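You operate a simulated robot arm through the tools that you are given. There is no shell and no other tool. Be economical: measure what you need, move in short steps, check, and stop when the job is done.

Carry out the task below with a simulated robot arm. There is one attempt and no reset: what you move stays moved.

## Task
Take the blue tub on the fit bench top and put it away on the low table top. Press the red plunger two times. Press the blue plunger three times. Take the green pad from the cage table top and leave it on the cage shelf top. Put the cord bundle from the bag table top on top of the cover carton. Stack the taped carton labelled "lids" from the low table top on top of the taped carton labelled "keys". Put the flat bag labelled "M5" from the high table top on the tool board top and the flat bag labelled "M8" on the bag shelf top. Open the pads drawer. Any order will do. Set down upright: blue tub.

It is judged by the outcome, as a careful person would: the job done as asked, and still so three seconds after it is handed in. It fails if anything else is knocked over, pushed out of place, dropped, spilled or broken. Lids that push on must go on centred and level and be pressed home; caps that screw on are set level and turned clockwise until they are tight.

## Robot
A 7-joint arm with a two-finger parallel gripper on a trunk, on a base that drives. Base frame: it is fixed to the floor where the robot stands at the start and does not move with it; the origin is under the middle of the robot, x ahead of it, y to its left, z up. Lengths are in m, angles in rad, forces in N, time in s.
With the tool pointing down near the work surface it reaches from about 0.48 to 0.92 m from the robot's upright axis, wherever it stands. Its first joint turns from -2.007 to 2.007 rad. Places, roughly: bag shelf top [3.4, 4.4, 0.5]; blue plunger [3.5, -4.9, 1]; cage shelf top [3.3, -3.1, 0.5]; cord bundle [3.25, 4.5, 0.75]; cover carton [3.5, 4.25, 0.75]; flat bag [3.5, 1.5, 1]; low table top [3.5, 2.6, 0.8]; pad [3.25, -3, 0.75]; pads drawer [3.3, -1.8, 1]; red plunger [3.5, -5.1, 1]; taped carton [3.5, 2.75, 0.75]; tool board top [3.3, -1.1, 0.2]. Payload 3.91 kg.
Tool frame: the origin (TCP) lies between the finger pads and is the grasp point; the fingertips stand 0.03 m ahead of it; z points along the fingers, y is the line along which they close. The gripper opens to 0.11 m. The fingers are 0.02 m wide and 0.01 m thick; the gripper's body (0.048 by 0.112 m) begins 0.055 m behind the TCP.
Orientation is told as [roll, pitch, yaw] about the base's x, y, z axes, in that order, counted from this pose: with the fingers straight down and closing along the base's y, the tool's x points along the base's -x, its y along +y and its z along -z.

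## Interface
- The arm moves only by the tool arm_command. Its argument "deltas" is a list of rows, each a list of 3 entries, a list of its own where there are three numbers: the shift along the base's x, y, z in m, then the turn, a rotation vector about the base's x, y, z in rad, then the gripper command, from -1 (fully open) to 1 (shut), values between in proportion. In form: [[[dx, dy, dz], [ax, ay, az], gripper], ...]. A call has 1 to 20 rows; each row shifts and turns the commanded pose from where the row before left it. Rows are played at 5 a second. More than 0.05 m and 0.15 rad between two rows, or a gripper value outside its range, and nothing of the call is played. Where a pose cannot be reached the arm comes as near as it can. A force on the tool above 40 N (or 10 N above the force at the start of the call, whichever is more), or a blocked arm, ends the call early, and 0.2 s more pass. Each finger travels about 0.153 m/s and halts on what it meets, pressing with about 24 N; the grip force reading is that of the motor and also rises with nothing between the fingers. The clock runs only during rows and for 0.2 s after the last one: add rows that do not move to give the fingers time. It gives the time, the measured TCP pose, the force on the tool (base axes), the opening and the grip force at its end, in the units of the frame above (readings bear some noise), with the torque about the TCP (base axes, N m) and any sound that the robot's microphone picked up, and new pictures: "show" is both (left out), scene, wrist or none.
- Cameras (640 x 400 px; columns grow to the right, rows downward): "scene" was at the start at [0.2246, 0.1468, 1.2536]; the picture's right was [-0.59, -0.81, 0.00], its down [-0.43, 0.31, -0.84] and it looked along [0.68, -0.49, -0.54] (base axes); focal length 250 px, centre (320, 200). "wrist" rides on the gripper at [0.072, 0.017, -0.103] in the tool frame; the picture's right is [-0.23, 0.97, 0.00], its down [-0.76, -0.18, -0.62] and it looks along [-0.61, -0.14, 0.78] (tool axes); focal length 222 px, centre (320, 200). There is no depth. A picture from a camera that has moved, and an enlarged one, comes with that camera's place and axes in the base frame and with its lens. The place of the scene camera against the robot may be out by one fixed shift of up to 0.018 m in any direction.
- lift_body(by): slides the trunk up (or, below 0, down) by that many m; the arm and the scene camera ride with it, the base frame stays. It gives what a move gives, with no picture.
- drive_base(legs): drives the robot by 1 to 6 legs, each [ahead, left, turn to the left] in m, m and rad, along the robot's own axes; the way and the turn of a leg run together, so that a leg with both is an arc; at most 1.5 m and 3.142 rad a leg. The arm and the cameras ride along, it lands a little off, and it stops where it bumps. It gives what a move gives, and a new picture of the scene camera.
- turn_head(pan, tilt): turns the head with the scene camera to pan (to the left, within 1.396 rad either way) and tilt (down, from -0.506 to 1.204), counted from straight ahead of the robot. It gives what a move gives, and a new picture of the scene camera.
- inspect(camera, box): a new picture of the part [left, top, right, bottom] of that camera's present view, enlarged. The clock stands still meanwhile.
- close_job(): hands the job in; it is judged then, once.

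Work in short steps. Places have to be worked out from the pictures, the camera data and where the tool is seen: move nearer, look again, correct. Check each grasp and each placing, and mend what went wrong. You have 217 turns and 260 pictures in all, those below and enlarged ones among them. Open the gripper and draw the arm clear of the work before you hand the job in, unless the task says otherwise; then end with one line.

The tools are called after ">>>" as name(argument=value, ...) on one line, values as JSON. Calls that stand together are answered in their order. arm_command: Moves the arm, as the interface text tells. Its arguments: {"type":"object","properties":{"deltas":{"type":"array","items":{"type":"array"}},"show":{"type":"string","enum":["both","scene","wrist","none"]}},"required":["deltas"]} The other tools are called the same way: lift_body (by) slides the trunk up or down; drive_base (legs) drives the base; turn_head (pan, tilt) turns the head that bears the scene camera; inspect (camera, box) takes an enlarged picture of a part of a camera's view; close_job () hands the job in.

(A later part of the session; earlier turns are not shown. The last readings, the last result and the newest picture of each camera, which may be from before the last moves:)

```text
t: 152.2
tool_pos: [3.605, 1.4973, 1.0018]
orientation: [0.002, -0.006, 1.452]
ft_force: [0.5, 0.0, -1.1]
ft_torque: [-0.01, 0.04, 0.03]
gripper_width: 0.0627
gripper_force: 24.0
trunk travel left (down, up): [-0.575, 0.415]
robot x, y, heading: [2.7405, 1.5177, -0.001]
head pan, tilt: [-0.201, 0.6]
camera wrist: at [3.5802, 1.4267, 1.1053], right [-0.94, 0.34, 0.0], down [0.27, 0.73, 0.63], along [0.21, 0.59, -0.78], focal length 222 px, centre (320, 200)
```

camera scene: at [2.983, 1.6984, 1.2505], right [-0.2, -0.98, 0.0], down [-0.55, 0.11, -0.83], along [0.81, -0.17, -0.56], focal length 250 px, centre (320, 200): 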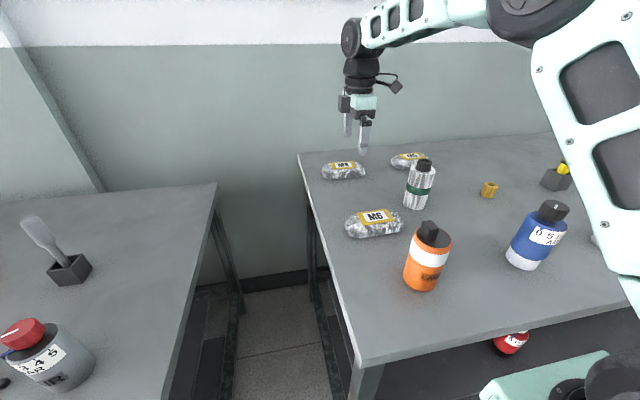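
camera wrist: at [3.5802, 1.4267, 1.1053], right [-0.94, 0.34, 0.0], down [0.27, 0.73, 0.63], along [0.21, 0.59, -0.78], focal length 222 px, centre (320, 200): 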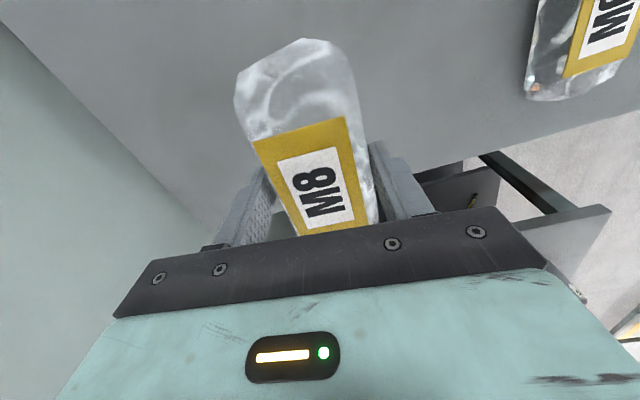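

M8 is held. Raise, back away, pull the arm in, and strafe left to the bag table (y≈4.4).

>>> arm_command(deltas=[[[-0.02, 0, 0.04], [0, 0, 0], 1], [[-0.03, 0, 0.04], [0, 0, 0], 1], [[-0.03, 0, 0.03], [0, 0, 0], 1], [[-0.04, 0, 0], [0, 0, 0], 1]], show="none")

>>> drive_base(legs=[[-0.6, 0, 0], [0, 1.45, 0], [0, 1.45, 0]])

>>> turn_head(pan=-0.1, tilt=0.5)

```text
t: 153.2
tool_pos: [3.4873, 1.4965, 1.1128]
orientation: [0.001, -0.005, 1.452]
ft_force: [0.0, 0.9, -1.4]
ft_torque: [0.02, 0.03, 0.03]
gripper_width: 0.0625
gripper_force: 24.0
trunk travel left (down, up): [-0.575, 0.415]
robot x, y, heading: [2.7426, 1.5154, 0.001]
head pan, tilt: [-0.201, 0.6]
```

```text
t: 170.1
tool_pos: [2.9054, 4.3635, 1.1127]
orientation: [0.001, -0.005, 1.435]
ft_force: [0.1, -0.4, -1.2]
ft_torque: [0.01, 0.02, -0.01]
gripper_width: 0.0623
gripper_force: 24.2
trunk travel left (down, up): [-0.575, 0.415]
robot x, y, heading: [2.1617, 4.3954, -0.014]
head pan, tilt: [-0.201, 0.6]
camera scene: at [2.405, 4.5734, 1.2505], right [-0.22, -0.98, 0.0], down [-0.55, 0.12, -0.82], along [0.81, -0.18, -0.57], focal length 250 px, centre (320, 200)
```

scene: 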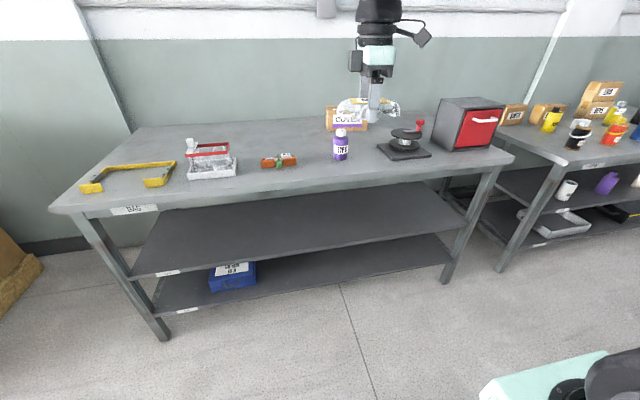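

```text
t: 170.8
tool_pos: [2.9065, 4.3622, 1.1133]
orientation: [0.0, -0.006, 1.433]
ft_force: [-0.2, -0.4, -1.6]
ft_torque: [-0.04, -0.04, -0.04]
gripper_width: 0.0622
gripper_force: 24.1
trunk travel left (down, up): [-0.575, 0.415]
robot x, y, heading: [2.1669, 4.3964, -0.018]
head pan, tilt: [-0.099, 0.499]
camera scene: at [2.4091, 4.5818, 1.2595], right [-0.12, -0.99, 0.0], down [-0.48, 0.06, -0.88], along [0.87, -0.1, -0.48], focal length 250 px, centre (320, 200)
```

scene: 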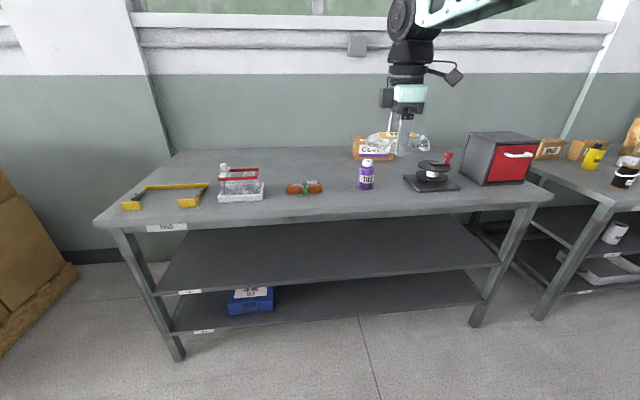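

I zoom on shelf labels and the table-top items.

>>> inspect(camera="scene", box=[100, 210, 360, 345])

>>> inspect(camera="scene", box=[260, 120, 470, 220])

```text
2.46 times, centred on (230, 278) of scene
camera zoom: at [2.4091, 4.5818, 1.2595], right [-0.12, -0.99, 0.0], down [-0.48, 0.06, -0.88], along [0.87, -0.1, -0.48], focal length 614 px, centre (542, 9)
```

zoom: 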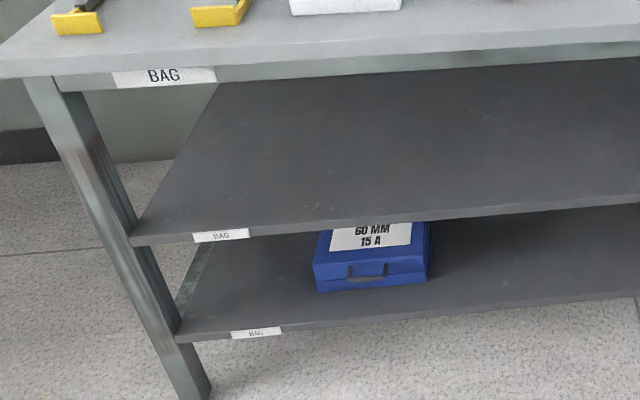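

```text
3.05 times, centred on (365, 170) of scene
camera zoom: at [2.4091, 4.5818, 1.2595], right [-0.12, -0.99, 0.0], down [-0.48, 0.06, -0.88], along [0.87, -0.1, -0.48], focal length 760 px, centre (183, 291)
```

zoom: 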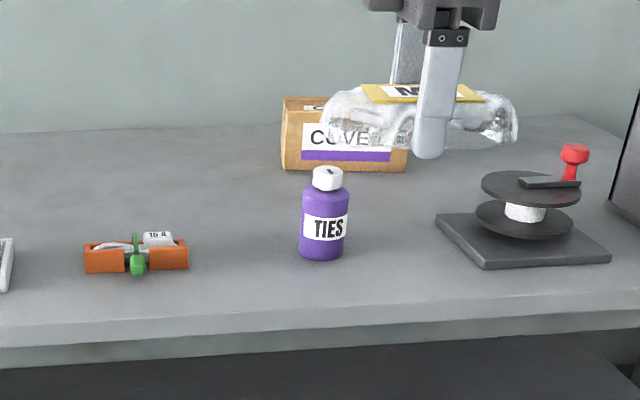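

The middle shelf is the bag shelf (z≈0.5, under the top), so a vertical gripper cannot go in. Plan: set the bag down on the free front part of the bag table with its long axis along x, regrasp it with the tool tilted ~45° forward, then slide it onto the shelf. First yaw back and approach.

>>> arm_command(deltas=[[[-0.01, 0, 0], [0, 0, -0.143], 1], [[-0.01, 0, 0], [0, 0, -0.143], 1], [[-0.01, 0, 0], [0, 0, -0.143], 1], [[-0.01, 0, 0], [0, 0, -0.143], 1], [[-0.01, 0, 0], [0, 0, -0.143], 1], [[-0.01, 0, 0], [0, 0, -0.143], 1], [[-0.01, 0, 0], [0, 0, -0.143], 1], [[-0.01, 0, 0], [0, 0, -0.143], 1], [[-0.01, 0, 0], [0, 0, -0.143], 1], [[-0.01, 0, 0], [0, 0, -0.143], 1]], show="none")

>>> drive_base(legs=[[0.42, 0.0, 0.015]])

>>> turn_head(pan=-0.2, tilt=0.8)

```text
t: 173.0
tool_pos: [2.8068, 4.3628, 1.1116]
orientation: [0.0, -0.006, 0.003]
ft_force: [0.7, 0.5, -1.4]
ft_torque: [0.01, -0.02, -0.01]
gripper_width: 0.0617
gripper_force: 24.0
trunk travel left (down, up): [-0.575, 0.415]
robot x, y, heading: [2.1629, 4.3954, -0.022]
head pan, tilt: [-0.099, 0.499]
```

```text
t: 175.6
tool_pos: [3.2251, 4.3608, 1.1125]
orientation: [0.0, -0.006, 0.012]
ft_force: [0.0, 0.3, -1.6]
ft_torque: [-0.01, -0.05, 0.03]
gripper_width: 0.0616
gripper_force: 24.5
trunk travel left (down, up): [-0.575, 0.415]
robot x, y, heading: [2.5839, 4.3878, -0.006]
head pan, tilt: [-0.099, 0.499]
camera scene: at [2.8272, 4.5777, 1.2596], right [-0.11, -0.99, 0.0], down [-0.48, 0.05, -0.88], along [0.87, -0.1, -0.48], focal length 250 px, centre (320, 200)
```

scene: 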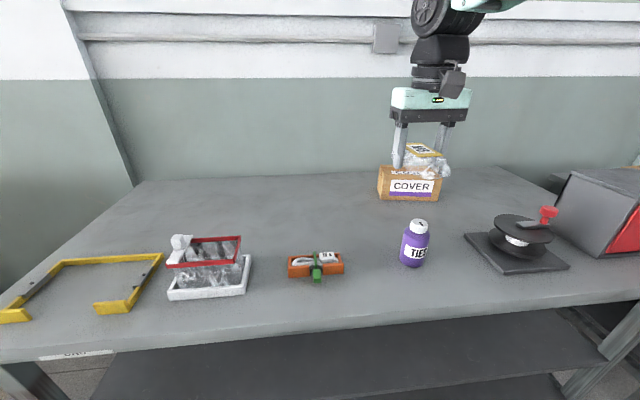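

```text
t: 176.4
tool_pos: [3.2235, 4.3604, 1.1121]
orientation: [0.0, -0.004, 0.013]
ft_force: [-0.4, -0.7, -1.6]
ft_torque: [0.0, 0.01, -0.02]
gripper_width: 0.0616
gripper_force: 23.8
trunk travel left (down, up): [-0.575, 0.415]
robot x, y, heading: [2.5806, 4.3869, -0.009]
head pan, tilt: [-0.201, 0.799]
camera scene: at [2.8157, 4.5708, 1.2337], right [-0.21, -0.98, 0.0], down [-0.7, 0.15, -0.7], along [0.68, -0.15, -0.72], focal length 250 px, centre (320, 200)
```

scene: 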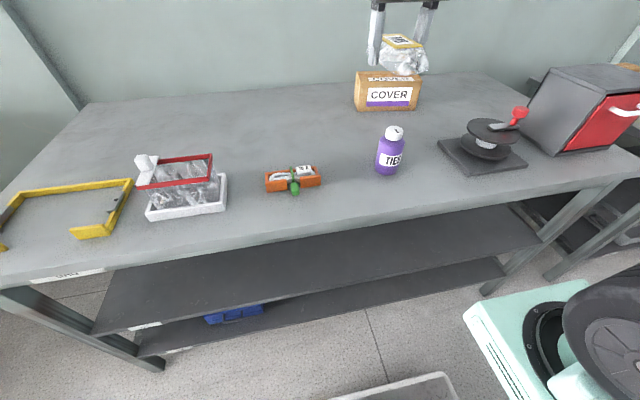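

Free spot: centre (3.22, 4.385), between cord (y>4.46) and the TIES jar (y<4.29). I move over and lower to just above the table.

>>> arm_command(deltas=[[[0, 0.025, -0.04], [0, 0, -0.013], 1], [[0, 0, -0.05], [0, 0, 0], 1], [[0, 0, -0.05], [0, 0, 0], 1], [[0, 0, -0.05], [0, 0, 0], 1], [[0, 0, -0.05], [0, 0, 0], 1], [[0, 0, -0.03], [0, 0, 0], 1], [[0, 0, 0], [0, 0, 0], 1]])

```text
t: 177.8
tool_pos: [3.2271, 4.386, 0.851]
orientation: [0.0, -0.01, 0.002]
ft_force: [-2.3, 0.2, 12.0]
ft_torque: [-0.76, -0.4, -0.08]
gripper_width: 0.0618
gripper_force: 24.3
trunk travel left (down, up): [-0.575, 0.415]
robot x, y, heading: [2.5832, 4.3904, -0.012]
head pan, tilt: [-0.201, 0.799]
stopped in row 7: the force on the tool passed its limit (the readings are from after the stop); the commanded pose is now the measured one
camera scene: at [2.8151, 4.5709, 1.234], right [-0.21, -0.98, 0.0], down [-0.7, 0.15, -0.7], along [0.68, -0.15, -0.72], focal length 250 px, centre (320, 200)
camera wrist: at [3.1543, 4.4021, 0.9534], right [0.23, 0.97, 0.0], down [0.76, -0.18, 0.63], along [0.62, -0.14, -0.78], focal length 222 px, centre (320, 200)
```

scene: 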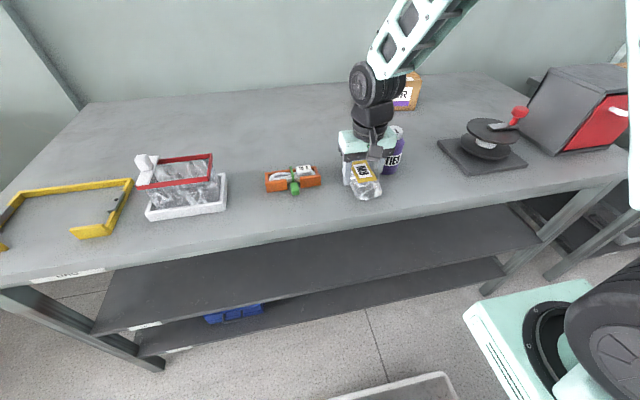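
wrist: 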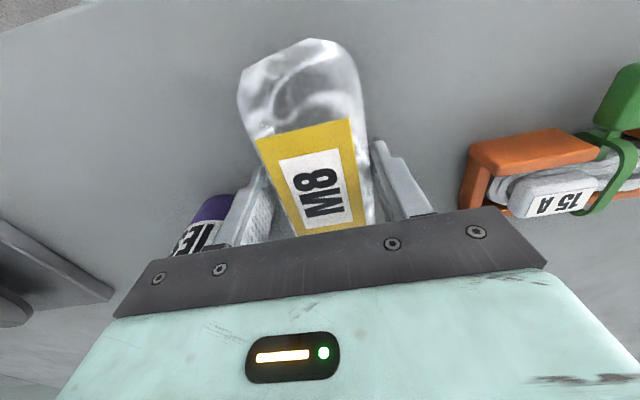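

The bag table is higher than assumed (~0.818), and the bag has touched down. I relieve, open to 0.077, and rise.

>>> arm_command(deltas=[[[0, 0, 0.002], [0, 0, 0], 1], [[0, 0, 0], [0, 0, 0], -0.2], [[0, 0, 0], [0, 0, 0], -0.4], [[0, 0, 0], [0, 0, 0], -0.4], [[0, 0, 0.03], [0, 0, 0], -0.4], [[0, 0, 0.04], [0, 0, 0], -0.4], [[0, 0, 0.05], [0, 0, 0], -0.4], [[0, 0, 0], [0, 0, 0], -0.4]])

```text
t: 179.6
tool_pos: [3.2295, 4.3844, 0.9706]
orientation: [0.0, -0.006, 0.0]
ft_force: [0.1, 0.0, -0.1]
ft_torque: [0.02, 0.04, -0.03]
gripper_width: 0.0769
gripper_force: 0.0
trunk travel left (down, up): [-0.575, 0.415]
robot x, y, heading: [2.5796, 4.3905, -0.013]
head pan, tilt: [-0.201, 0.799]
camera scene: at [2.8157, 4.5708, 1.2336], right [-0.21, -0.98, 0.0], down [-0.7, 0.15, -0.7], along [0.68, -0.15, -0.72], focal length 250 px, centre (320, 200)
camera wrist: at [3.1558, 4.4024, 1.0744], right [0.23, 0.97, 0.0], down [0.76, -0.18, 0.63], along [0.61, -0.14, -0.78], focal length 222 px, centre (320, 200)
```

scene: 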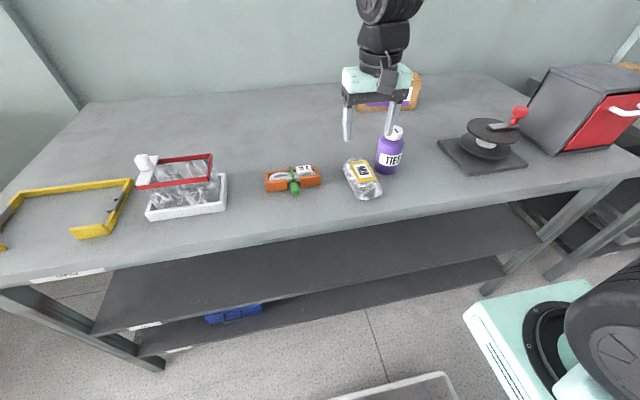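
wrist: 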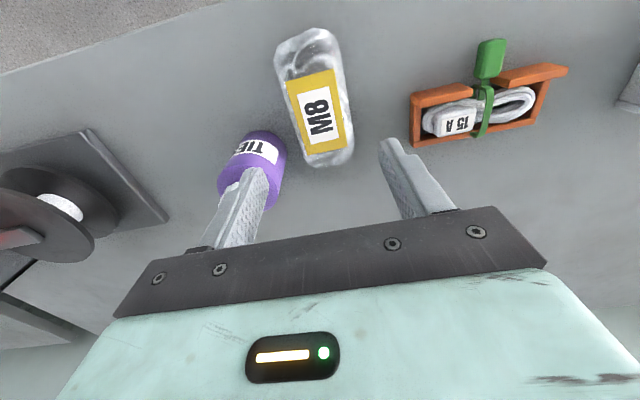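

The bag lies flat and free. While the gripper is empty I'll do the cord bundle (orange rack with white cord, green tie, ≈(3.25, 4.55)). I zoom to see it.

>>> inspect(camera="wrist", box=[390, 20, 590, 160])

>>> inspect(camera="scene", box=[230, 60, 430, 210])

```text
2.86 times, centred on (490, 90) of wrist
camera zoom: at [3.1558, 4.4024, 1.0744], right [0.23, 0.97, 0.0], down [0.76, -0.18, 0.63], along [0.61, -0.14, -0.78], focal length 635 px, centre (-166, 514)
```

zoom: 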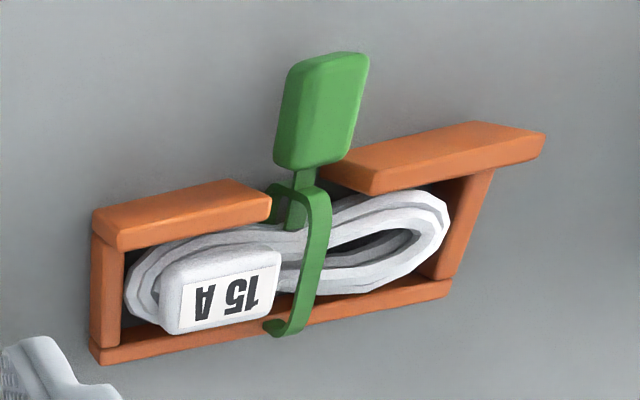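

```text
2.67 times, centred on (330, 135) of scene
camera zoom: at [2.8157, 4.5708, 1.2336], right [-0.21, -0.98, 0.0], down [-0.7, 0.15, -0.7], along [0.68, -0.15, -0.72], focal length 665 px, centre (293, 373)
```

zoom: 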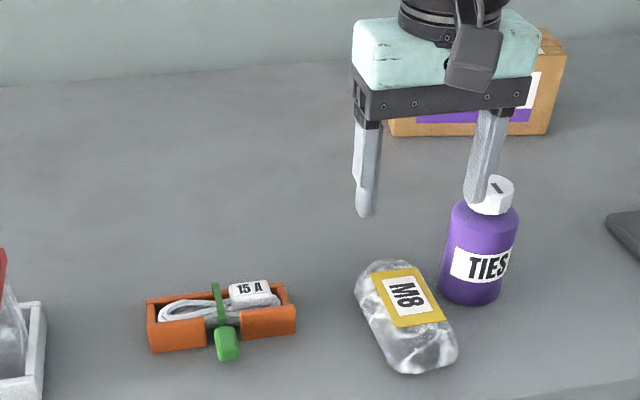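

The cord bundle is the white coil with a green strap whose tab sticks out through a gap in the orange cradle. I'll grip the tab ≈(3.214, 4.542) with fingers closing along y. Move above it and look.

>>> arm_command(deltas=[[[-0.005, 0.04, 0], [0, 0, 0], 0.1], [[-0.005, 0.04, 0], [0, 0, 0], 0.1], [[-0.005, 0.04, 0], [0, 0, 0], 0.1], [[0, 0.038, -0.02], [0, 0, 0], 0.1], [[0, 0, -0.04], [0, 0, 0], 0.1], [[0, 0, 0], [0, 0, 0], 0.1]])

```text
t: 181.0
tool_pos: [3.2137, 4.5449, 0.9112]
orientation: [0.001, -0.01, 0.0]
ft_force: [-0.1, 0.7, -0.2]
ft_torque: [0.02, 0.03, 0.0]
gripper_width: 0.0494
gripper_force: 0.0
trunk travel left (down, up): [-0.575, 0.415]
robot x, y, heading: [2.5826, 4.3875, -0.01]
head pan, tilt: [-0.201, 0.799]
camera scene: at [2.8156, 4.5708, 1.2337], right [-0.21, -0.98, 0.0], down [-0.7, 0.15, -0.7], along [0.68, -0.15, -0.72], focal length 250 px, centre (320, 200)
camera wrist: at [3.1414, 4.5621, 1.0144], right [0.23, 0.97, 0.0], down [0.76, -0.18, 0.63], along [0.61, -0.14, -0.78], focal length 222 px, centre (320, 200)
```

scene: 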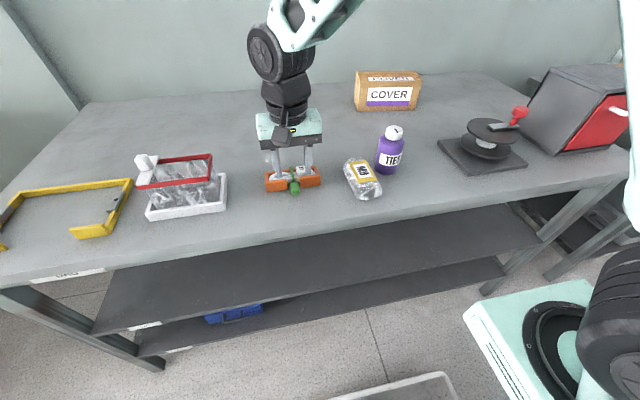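
wrist: 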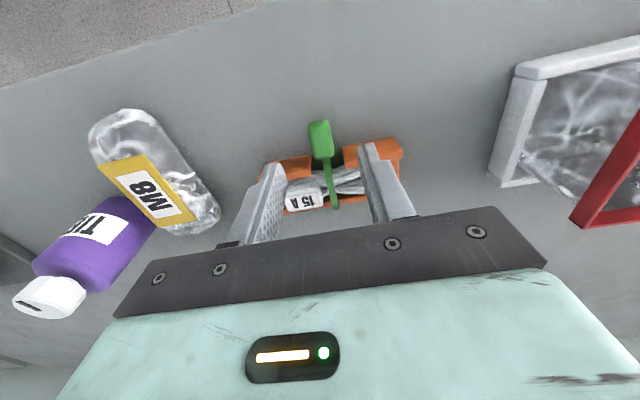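

Tab at (3.216, 4.546): aligned. Descend to z≈0.855 and grip it.

>>> arm_command(deltas=[[[0, 0.001, -0.03], [0, 0, 0], 0.1], [[0, 0, -0.02], [0, 0, 0], 0.1], [[0, 0, -0.006], [0, 0, 0], 0.1], [[0, 0, 0], [0, 0, 0], 0.1], [[0, 0, 0], [0, 0, 0], 1], [[0, 0, 0], [0, 0, 0], 1], [[0, 0, 0], [0, 0, 0], 1]], show="wrist")

```text
t: 182.6
tool_pos: [3.2123, 4.5451, 0.8547]
orientation: [-0.002, -0.008, -0.001]
ft_force: [0.0, -1.3, 0.3]
ft_torque: [0.01, 0.09, 0.0]
gripper_width: 0.0164
gripper_force: 23.8
trunk travel left (down, up): [-0.575, 0.415]
robot x, y, heading: [2.5796, 4.3885, -0.01]
head pan, tilt: [-0.201, 0.799]
camera wrist: at [3.1396, 4.5616, 0.9581], right [0.23, 0.97, 0.0], down [0.76, -0.18, 0.63], along [0.61, -0.14, -0.78], focal length 222 px, centre (320, 200)
```

wrist: 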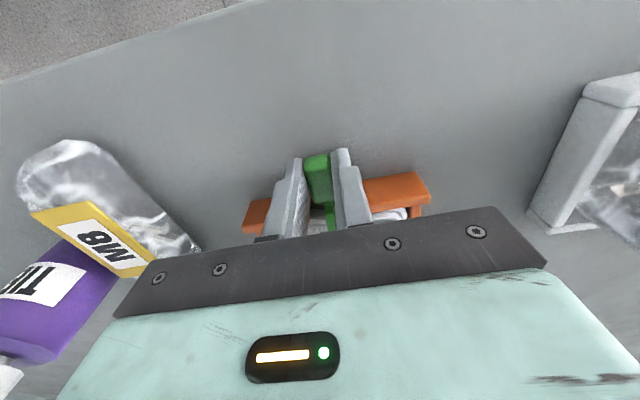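

Tab gripped (0.016 m). Lift slowly straight up and look.

>>> arm_command(deltas=[[[0, 0, 0.015], [0, 0, 0], 1], [[0, 0, 0.02], [0, 0, 0], 1], [[0, 0, 0.03], [0, 0, 0], 1], [[0, 0, 0.04], [0, 0, 0], 1], [[0, 0, 0.05], [0, 0, 0], 1], [[0, 0, 0], [0, 0, 0], 1]])

```text
t: 184.0
tool_pos: [3.2132, 4.5457, 1.0099]
orientation: [-0.002, -0.008, -0.001]
ft_force: [0.4, -0.1, -1.5]
ft_torque: [0.0, 0.11, 0.05]
gripper_width: 0.0168
gripper_force: 23.9
trunk travel left (down, up): [-0.575, 0.415]
robot x, y, heading: [2.5829, 4.3893, -0.013]
head pan, tilt: [-0.201, 0.799]
camera scene: at [2.8158, 4.5709, 1.2336], right [-0.21, -0.98, 0.0], down [-0.7, 0.15, -0.7], along [0.68, -0.15, -0.72], focal length 250 px, centre (320, 200)
camera wrist: at [3.14, 4.5618, 1.1136], right [0.23, 0.97, 0.0], down [0.76, -0.18, 0.63], along [0.61, -0.14, -0.78], focal length 222 px, centre (320, 200)
```

scene: 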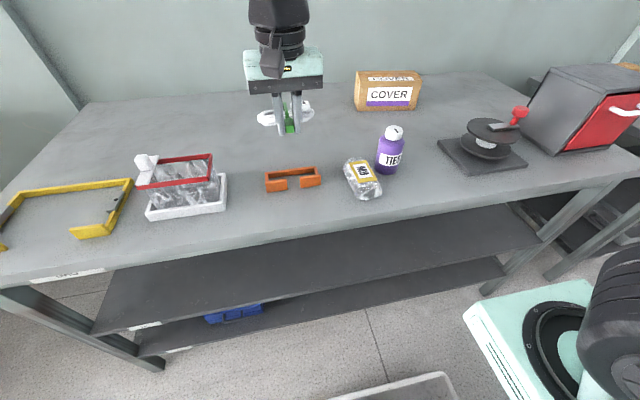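
wrist: 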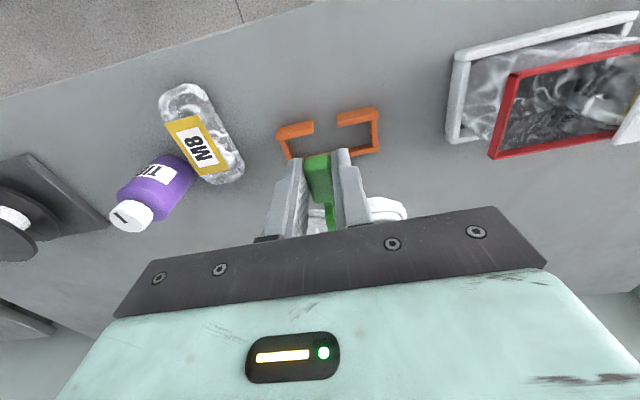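

The coil came out, cradle unmoved. Drive toward the COVER carton (front ≈3.59, y≈4.16).

>>> drive_base(legs=[[0.15, -0.35, 0.012]])

>>> arm_command(deltas=[[[0.02, 0, 0.03], [0, 0, 0], 1], [[0, 0, 0], [0, 0, 0], 1]])

```text
t: 186.4
tool_pos: [3.3566, 4.2093, 1.011]
orientation: [0.0, -0.005, 0.012]
ft_force: [-0.1, -0.3, -1.9]
ft_torque: [-0.04, 0.1, 0.0]
gripper_width: 0.0167
gripper_force: 23.9
trunk travel left (down, up): [-0.575, 0.415]
robot x, y, heading: [2.7315, 4.0457, -0.002]
head pan, tilt: [-0.201, 0.799]
camera scene: at [2.9592, 4.229, 1.2336], right [-0.2, -0.98, 0.0], down [-0.7, 0.14, -0.7], along [0.68, -0.14, -0.72], focal length 250 px, centre (320, 200)
```

scene: 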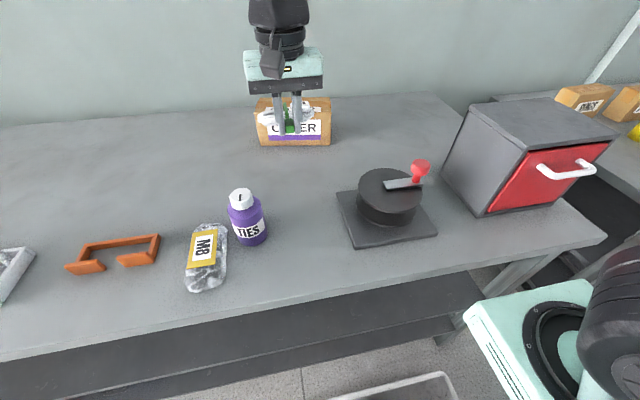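

```text
t: 187.0
tool_pos: [3.3748, 4.2076, 1.0392]
orientation: [0.001, -0.007, 0.012]
ft_force: [-0.8, 0.0, -2.4]
ft_torque: [0.02, 0.08, 0.03]
gripper_width: 0.0169
gripper_force: 24.5
trunk travel left (down, up): [-0.575, 0.415]
robot x, y, heading: [2.726, 4.0419, 0.004]
head pan, tilt: [-0.201, 0.799]
camera scene: at [2.9592, 4.2291, 1.2336], right [-0.2, -0.98, 0.0], down [-0.7, 0.14, -0.7], along [0.68, -0.14, -0.72], focal length 250 px, centre (320, 200)
camera wrist: at [3.3022, 4.2241, 1.142], right [0.21, 0.98, 0.0], down [0.76, -0.17, 0.63], along [0.61, -0.13, -0.78], focal length 222 px, centre (320, 200)
```

scene: 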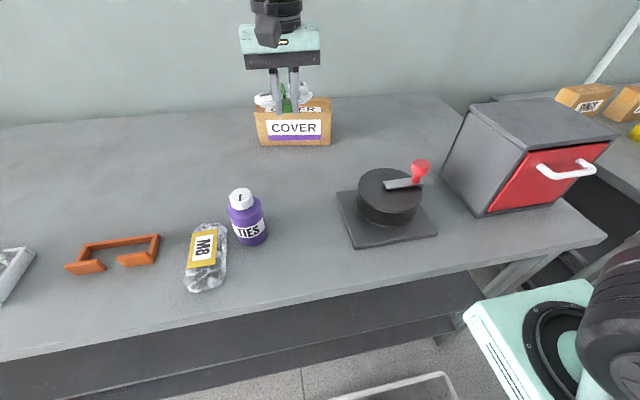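
wrist: 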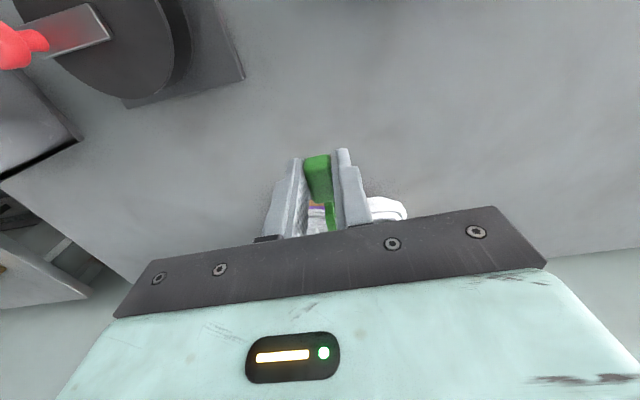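

Zoom on the carton to measure it.

>>> inspect(camera="scene", box=[220, 50, 380, 170])

```text
3.33 times, centred on (300, 110) of scene
camera zoom: at [2.9592, 4.2291, 1.2336], right [-0.2, -0.98, 0.0], down [-0.7, 0.14, -0.7], along [0.68, -0.14, -0.72], focal length 832 px, centre (387, 500)
```

zoom: 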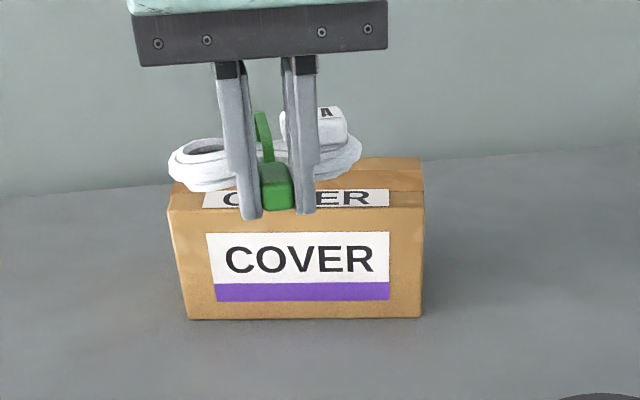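

Carton ≈0.20×0.087×0.103, centre ≈(3.608, 4.18), top ≈0.921, yaw ≈-0.2. The coil's centre sits 4.8 cm ahead of the TCP, so TCP target is (3.561, 4.19). I move there above and check.

>>> arm_command(deltas=[[[0.046, -0.004, 0], [0, 0, -0.1], 1], [[0.046, -0.004, 0], [0, 0, -0.1], 1], [[0.046, -0.004, 0], [0, 0, 0], 1], [[0.046, -0.004, -0.01], [0, 0, 0], 1], [[0, 0, -0.035], [0, 0, 0], 1], [[0, 0, 0], [0, 0, 0], 1]])

>>> inspect(camera="scene", box=[220, 50, 380, 170])

```text
t: 188.4
tool_pos: [3.5596, 4.1921, 0.9956]
orientation: [-0.001, -0.006, -0.186]
ft_force: [0.2, -0.2, -1.5]
ft_torque: [0.03, 0.1, 0.02]
gripper_width: 0.0167
gripper_force: 24.1
trunk travel left (down, up): [-0.575, 0.415]
robot x, y, heading: [2.7306, 4.0436, 0.001]
head pan, tilt: [-0.201, 0.799]
camera scene: at [2.9591, 4.229, 1.2336], right [-0.2, -0.98, 0.0], down [-0.7, 0.14, -0.7], along [0.68, -0.14, -0.72], focal length 250 px, centre (320, 200)
camera wrist: at [3.4924, 4.221, 1.0974], right [0.4, 0.91, 0.0], down [0.71, -0.32, 0.63], along [0.58, -0.25, -0.78], focal length 222 px, centre (320, 200)
```

scene: 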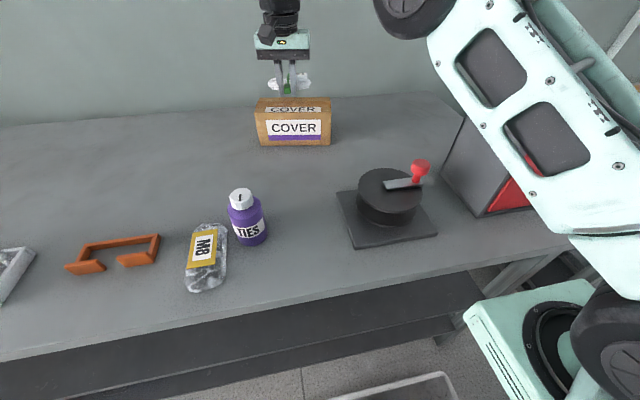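
wrist: 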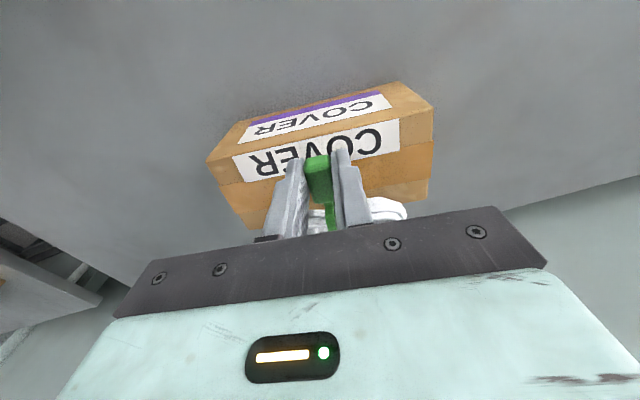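

```text
3.33 times, centred on (300, 110) of scene
camera zoom: at [2.9591, 4.229, 1.2336], right [-0.2, -0.98, 0.0], down [-0.7, 0.14, -0.7], along [0.68, -0.14, -0.72], focal length 832 px, centre (387, 500)
```

zoom: 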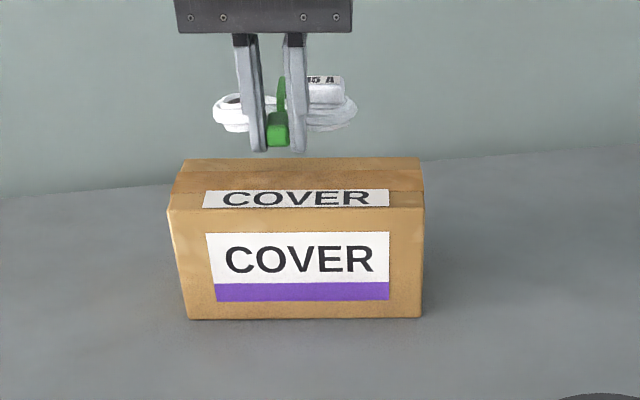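

Wrist view gives centre (3.603, 4.178); the coil is over it. Descend until contact.

>>> arm_command(deltas=[[[-0.003, -0.003, -0.02], [0, 0, 0], 1], [[0, 0, -0.01], [0, 0, 0], 1], [[0, 0, -0.004], [0, 0, 0], 1], [[0, 0, -0.003], [0, 0, 0], 1], [[0, 0, -0.003], [0, 0, 0], 1], [[0, 0, 0], [0, 0, 0], 1]], show="none")

>>> inspect(camera="scene", box=[220, 50, 380, 170])

```text
t: 189.8
tool_pos: [3.5586, 4.1881, 0.9554]
orientation: [0.001, -0.009, -0.187]
ft_force: [0.2, -0.4, 1.4]
ft_torque: [-0.05, -0.08, 0.03]
gripper_width: 0.0166
gripper_force: 24.3
trunk travel left (down, up): [-0.575, 0.415]
robot x, y, heading: [2.7288, 4.0507, 0.0]
head pan, tilt: [-0.201, 0.799]
```

```text
3.33 times, centred on (300, 110) of scene
camera zoom: at [2.9591, 4.229, 1.2337], right [-0.2, -0.98, 0.0], down [-0.7, 0.14, -0.7], along [0.68, -0.14, -0.72], focal length 832 px, centre (387, 500)
```

zoom: 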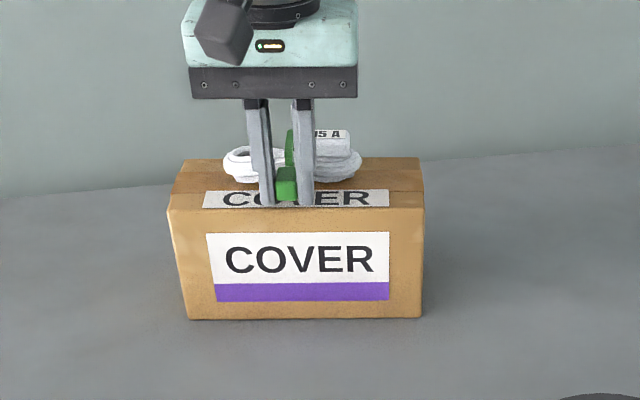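

Light contact. Lower 2 mm more, open gently, and rise.

>>> arm_command(deltas=[[[0, 0, -0.002], [0, 0, 0], 1], [[0, 0, 0], [0, 0, 0], 0.6], [[0, 0, 0], [0, 0, 0], 0.3], [[0, 0, 0], [0, 0, 0], 0.3], [[0, 0, 0.02], [0, 0, 0], 0.3], [[0, 0, 0.04], [0, 0, 0], 0.3], [[0, 0, 0.05], [0, 0, 0], 0.3], [[0, 0, 0], [0, 0, 0], 0.3]], show="wrist")

>>> inspect(camera="scene", box=[220, 50, 380, 170])

```text
t: 191.6
tool_pos: [3.5583, 4.1894, 1.0621]
orientation: [0.0, -0.007, -0.188]
ft_force: [0.5, -0.7, 0.3]
ft_torque: [0.0, -0.03, -0.03]
gripper_width: 0.0385
gripper_force: 0.1
trunk travel left (down, up): [-0.575, 0.415]
robot x, y, heading: [2.7266, 4.0447, 0.0]
head pan, tilt: [-0.201, 0.799]
camera wrist: at [3.4892, 4.2188, 1.1666], right [0.4, 0.91, 0.0], down [0.71, -0.32, 0.63], along [0.58, -0.25, -0.78], focal length 222 px, centre (320, 200)
```

wrist: 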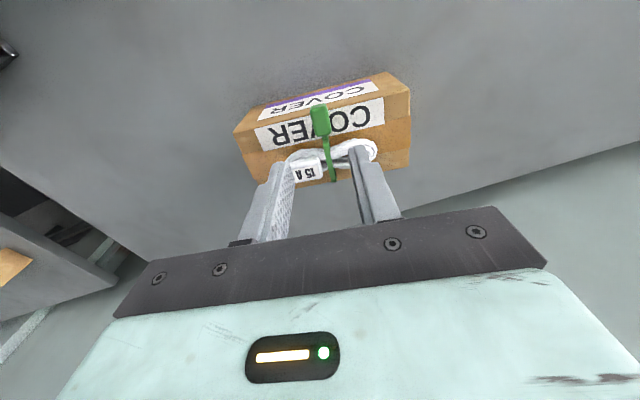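

```text
3.33 times, centred on (300, 110) of scene
camera zoom: at [2.9591, 4.2291, 1.2336], right [-0.2, -0.98, 0.0], down [-0.7, 0.14, -0.7], along [0.68, -0.14, -0.72], focal length 832 px, centre (387, 500)
```

zoom: 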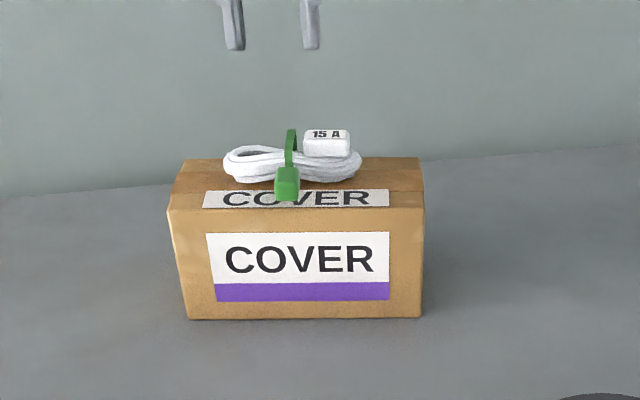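

Cord bundle rests on the carton. Now back to bag M8: move the base so I can regrasp with a forward-tilted tool.

>>> drive_base(legs=[[-0.22, 0, 0], [0, 0.36, 0]])

>>> arm_command(deltas=[[[-0.03, -0.02, 0], [0, 0, 0.1], -0.64], [[-0.04, -0.02, 0], [0, 0, 0.09], -0.64], [[-0.04, -0.02, 0], [0, -0.15, 0], -0.64], [[-0.04, -0.02, 0], [0, -0.15, 0], -0.64], [[-0.04, -0.02, 0], [0, -0.15, 0], -0.64], [[-0.03, -0.02, 0], [0, -0.15, 0], -0.64], [[0, -0.02, 0], [0, -0.15, 0], -0.64], [[0, 0, 0], [0, 0, 0], -0.64]])

```text
t: 195.2
tool_pos: [3.3369, 4.5512, 1.0634]
orientation: [-0.001, -0.007, -0.187]
ft_force: [0.8, 0.4, 0.1]
ft_torque: [0.02, 0.02, -0.05]
gripper_width: 0.0384
gripper_force: 0.1
trunk travel left (down, up): [-0.575, 0.415]
robot x, y, heading: [2.5054, 4.4069, 0.003]
head pan, tilt: [-0.201, 0.799]
camera scene: at [2.7388, 4.5917, 1.2336], right [-0.2, -0.98, 0.0], down [-0.7, 0.14, -0.7], along [0.68, -0.14, -0.72], focal length 250 px, centre (320, 200)
```

scene: 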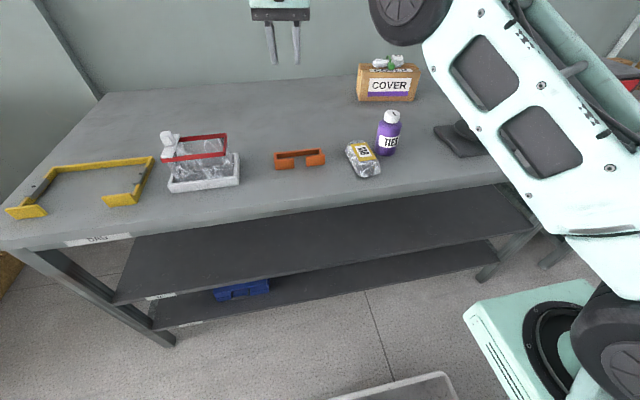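

```text
t: 197.0
tool_pos: [3.117, 4.4116, 1.063]
orientation: [-0.001, -0.758, 0.006]
ft_force: [0.4, 0.4, 0.0]
ft_torque: [0.03, 0.02, -0.03]
gripper_width: 0.0901
gripper_force: 0.0
trunk travel left (down, up): [-0.575, 0.415]
robot x, y, heading: [2.5103, 4.406, 0.005]
head pan, tilt: [-0.201, 0.799]
camera scene: at [2.7388, 4.5916, 1.2336], right [-0.2, -0.98, 0.0], down [-0.7, 0.14, -0.7], along [0.68, -0.14, -0.72], focal length 250 px, centre (320, 200)
camera wrist: at [2.9943, 4.4275, 1.0888], right [0.16, 0.97, 0.15], down [0.12, -0.18, 0.98], along [0.98, -0.14, -0.15], focal length 222 px, centre (320, 200)
```

scene: 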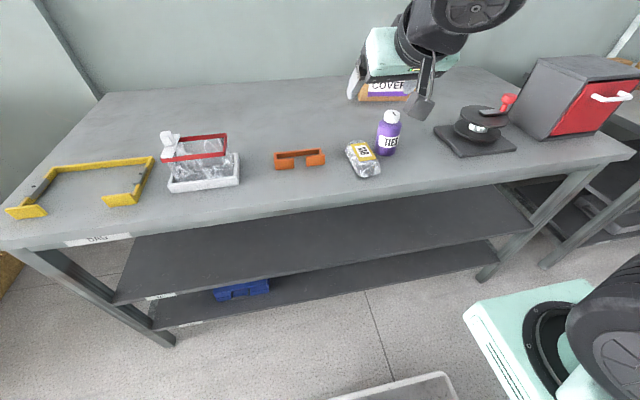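
wrist: 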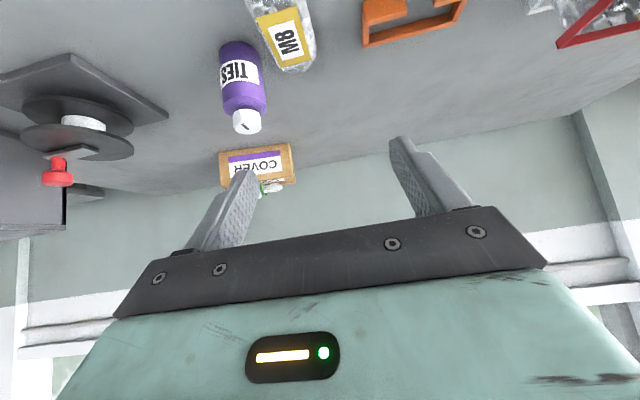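

Bag label at (3.223, 4.388). Approach: descend, then along the tool axis to TCP (3.212, 4.387, 0.853).

>>> arm_command(deltas=[[[0.008, -0.012, -0.045], [0, 0, 0], -0.64], [[0.008, -0.012, -0.045], [0, 0, 0], -0.64], [[0.008, 0, -0.045], [0, 0, 0], -0.64], [[0, 0, 0], [0, 0, 0], -0.64]], show="wrist")

```text
t: 198.0
tool_pos: [3.141, 4.3877, 0.927]
orientation: [-0.001, -0.758, 0.003]
ft_force: [-0.6, 0.6, 0.9]
ft_torque: [0.02, 0.02, 0.0]
gripper_width: 0.0902
gripper_force: 0.0
trunk travel left (down, up): [-0.575, 0.415]
robot x, y, heading: [2.5072, 4.406, -0.001]
head pan, tilt: [-0.201, 0.799]
camera wrist: at [3.0178, 4.4049, 0.952], right [0.16, 0.97, 0.15], down [0.13, -0.18, 0.98], along [0.98, -0.14, -0.15], focal length 222 px, centre (320, 200)
```

wrist: 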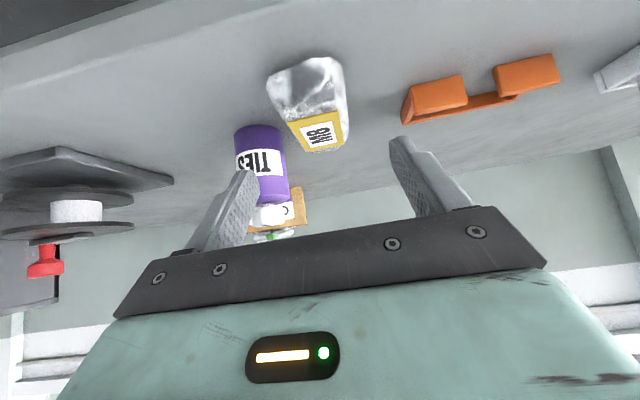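

Continue along the tool axis down to the bag.

>>> arm_command(deltas=[[[0.025, 0, -0.027], [0, 0, 0], -0.64], [[0.025, 0, -0.027], [0, 0, 0], -0.64], [[0.02, 0, -0.018], [0, 0, 0], -0.64], [[0, 0, 0], [0, 0, 0], -0.64]])

```text
t: 199.0
tool_pos: [3.2108, 4.3874, 0.8566]
orientation: [-0.004, -0.758, 0.005]
ft_force: [0.1, 0.1, 0.3]
ft_torque: [-0.01, 0.02, 0.0]
gripper_width: 0.0905
gripper_force: 0.1
trunk travel left (down, up): [-0.575, 0.415]
robot x, y, heading: [2.5096, 4.411, 0.002]
head pan, tilt: [-0.201, 0.799]
camera scene: at [2.7387, 4.5917, 1.2336], right [-0.2, -0.98, 0.0], down [-0.7, 0.14, -0.7], along [0.68, -0.14, -0.72], focal length 250 px, centre (320, 200)
camera wrist: at [3.0882, 4.4046, 0.8812], right [0.16, 0.97, 0.15], down [0.13, -0.18, 0.98], along [0.98, -0.14, -0.15], focal length 222 px, centre (320, 200)
```

scene: 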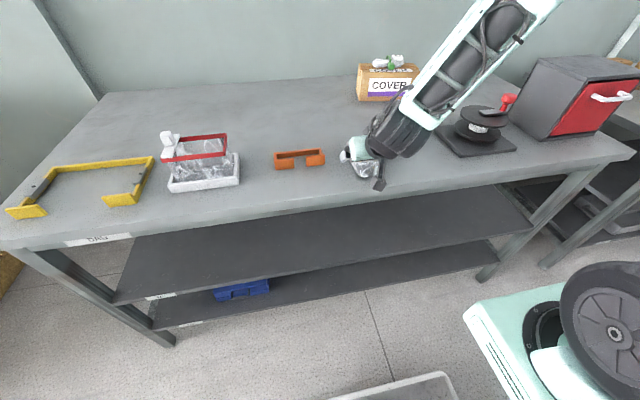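
wrist: 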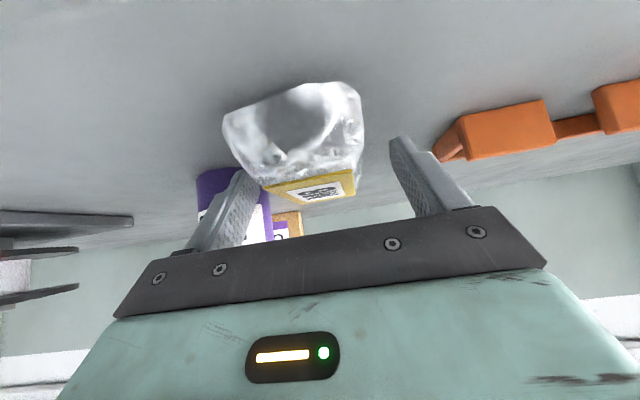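

Fingers straddle the bag. Close and lift.

>>> arm_command(deltas=[[[0.004, -0.003, -0.004], [0, 0, 0], -0.64], [[0, 0, 0], [0, 0, 0], 1], [[0, 0, 0], [0, 0, 0], 1], [[0, 0, 0], [0, 0, 0], 1], [[0, 0, 0], [0, 0, 0], 1], [[0, 0, 0.02], [0, 0, 0], 1], [[0, 0, 0.04], [0, 0, 0], 1], [[0, 0, 0], [0, 0, 0], 1]])

```text
t: 200.8
tool_pos: [3.2132, 4.3847, 0.9137]
orientation: [-0.003, -0.757, 0.003]
ft_force: [0.1, -0.3, -2.1]
ft_torque: [-0.02, 0.03, 0.01]
gripper_width: 0.0618
gripper_force: 23.7
trunk travel left (down, up): [-0.575, 0.415]
robot x, y, heading: [2.5106, 4.4107, 0.004]
head pan, tilt: [-0.201, 0.799]
camera scene: at [2.7389, 4.5916, 1.2336], right [-0.2, -0.98, 0.0], down [-0.7, 0.14, -0.7], along [0.68, -0.14, -0.72], focal length 250 px, centre (320, 200)
camera wrist: at [3.0902, 4.4015, 0.9376], right [0.16, 0.97, 0.15], down [0.13, -0.18, 0.98], along [0.98, -0.14, -0.15], focal length 222 px, centre (320, 200)
```

scene: 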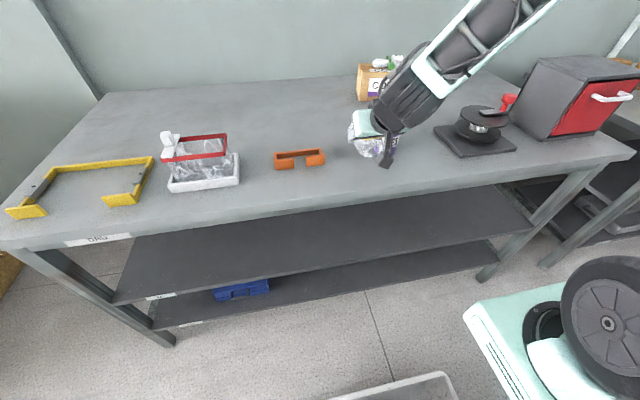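
wrist: 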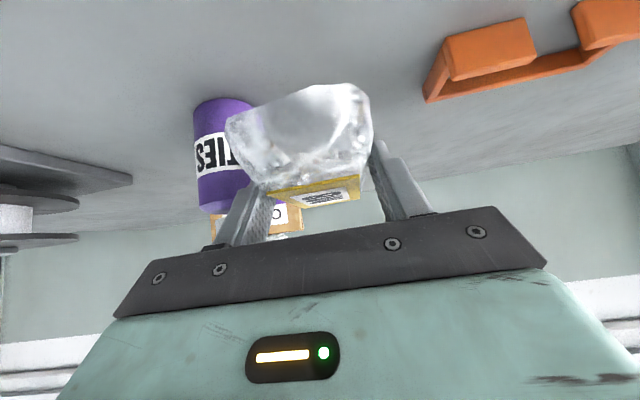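

M8 held flat with tilted tool. Raise a bit, back off, lower the trunk 0.38 m and look at the shelf.

>>> arm_command(deltas=[[[0, 0, 0.04], [0, 0, 0], 1], [[-0.03, 0, 0], [0, 0, 0], 1]], show="none")

>>> drive_base(legs=[[-0.4, 0, 0]])

>>> lift_body(by=-0.38)

>>> turn_head(pan=-0.2, tilt=0.35)

```text
t: 201.4
tool_pos: [3.1826, 4.3871, 0.952]
orientation: [-0.002, -0.757, 0.002]
ft_force: [0.6, -0.4, -1.7]
ft_torque: [-0.02, 0.05, 0.0]
gripper_width: 0.0614
gripper_force: 24.4
trunk travel left (down, up): [-0.575, 0.415]
robot x, y, heading: [2.5062, 4.4126, 0.0]
head pan, tilt: [-0.201, 0.799]
```

```text
t: 203.9
tool_pos: [2.7829, 4.383, 0.9527]
orientation: [-0.004, -0.758, -0.002]
ft_force: [0.5, 0.7, -1.5]
ft_torque: [0.04, 0.02, 0.03]
gripper_width: 0.0617
gripper_force: 24.0
trunk travel left (down, up): [-0.575, 0.415]
robot x, y, heading: [2.1058, 4.4105, -0.004]
head pan, tilt: [-0.201, 0.799]
camera scene: at [2.3403, 4.5906, 1.2336], right [-0.2, -0.98, 0.0], down [-0.7, 0.15, -0.7], along [0.68, -0.14, -0.72], focal length 250 px, centre (320, 200)
```

scene: 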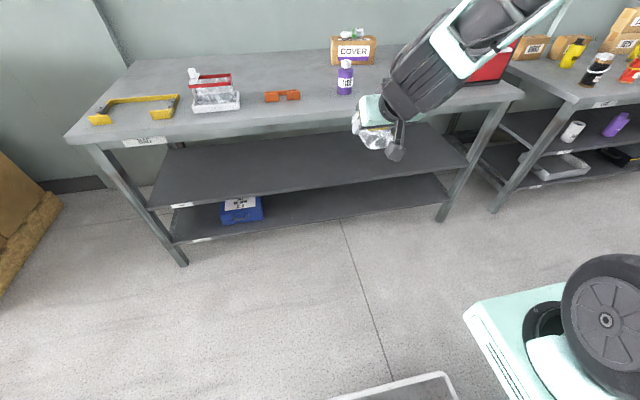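

```text
t: 207.6
tool_pos: [2.784, 4.3831, 0.5736]
orientation: [-0.004, -0.756, -0.002]
ft_force: [-0.4, 0.0, -2.3]
ft_torque: [0.02, -0.04, 0.0]
gripper_width: 0.0618
gripper_force: 23.5
trunk travel left (down, up): [-0.195, 0.795]
robot x, y, heading: [2.1094, 4.4071, -0.007]
head pan, tilt: [-0.201, 0.799]
```

```text
t: 208.4
tool_pos: [2.7825, 4.3826, 0.5729]
orientation: [-0.005, -0.756, -0.002]
ft_force: [0.0, -0.3, -2.1]
ft_torque: [0.0, 0.04, 0.01]
gripper_width: 0.0616
gripper_force: 23.6
trunk travel left (down, up): [-0.195, 0.795]
robot x, y, heading: [2.1076, 4.4099, -0.009]
head pan, tilt: [-0.201, 0.351]
camera scene: at [2.3525, 4.5881, 0.8932], right [-0.2, -0.98, 0.0], down [-0.34, 0.07, -0.94], along [0.92, -0.19, -0.34], focal length 250 px, centre (320, 200)
```

scene: 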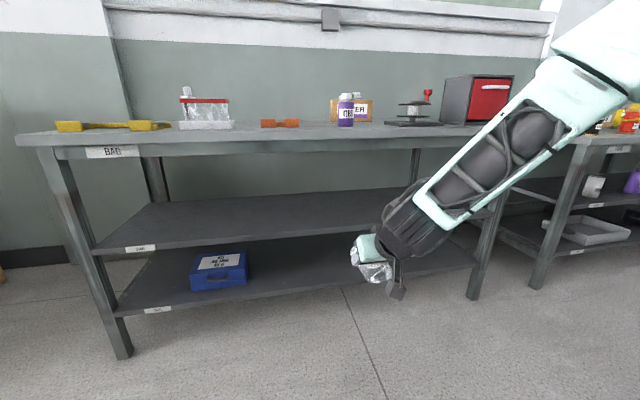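

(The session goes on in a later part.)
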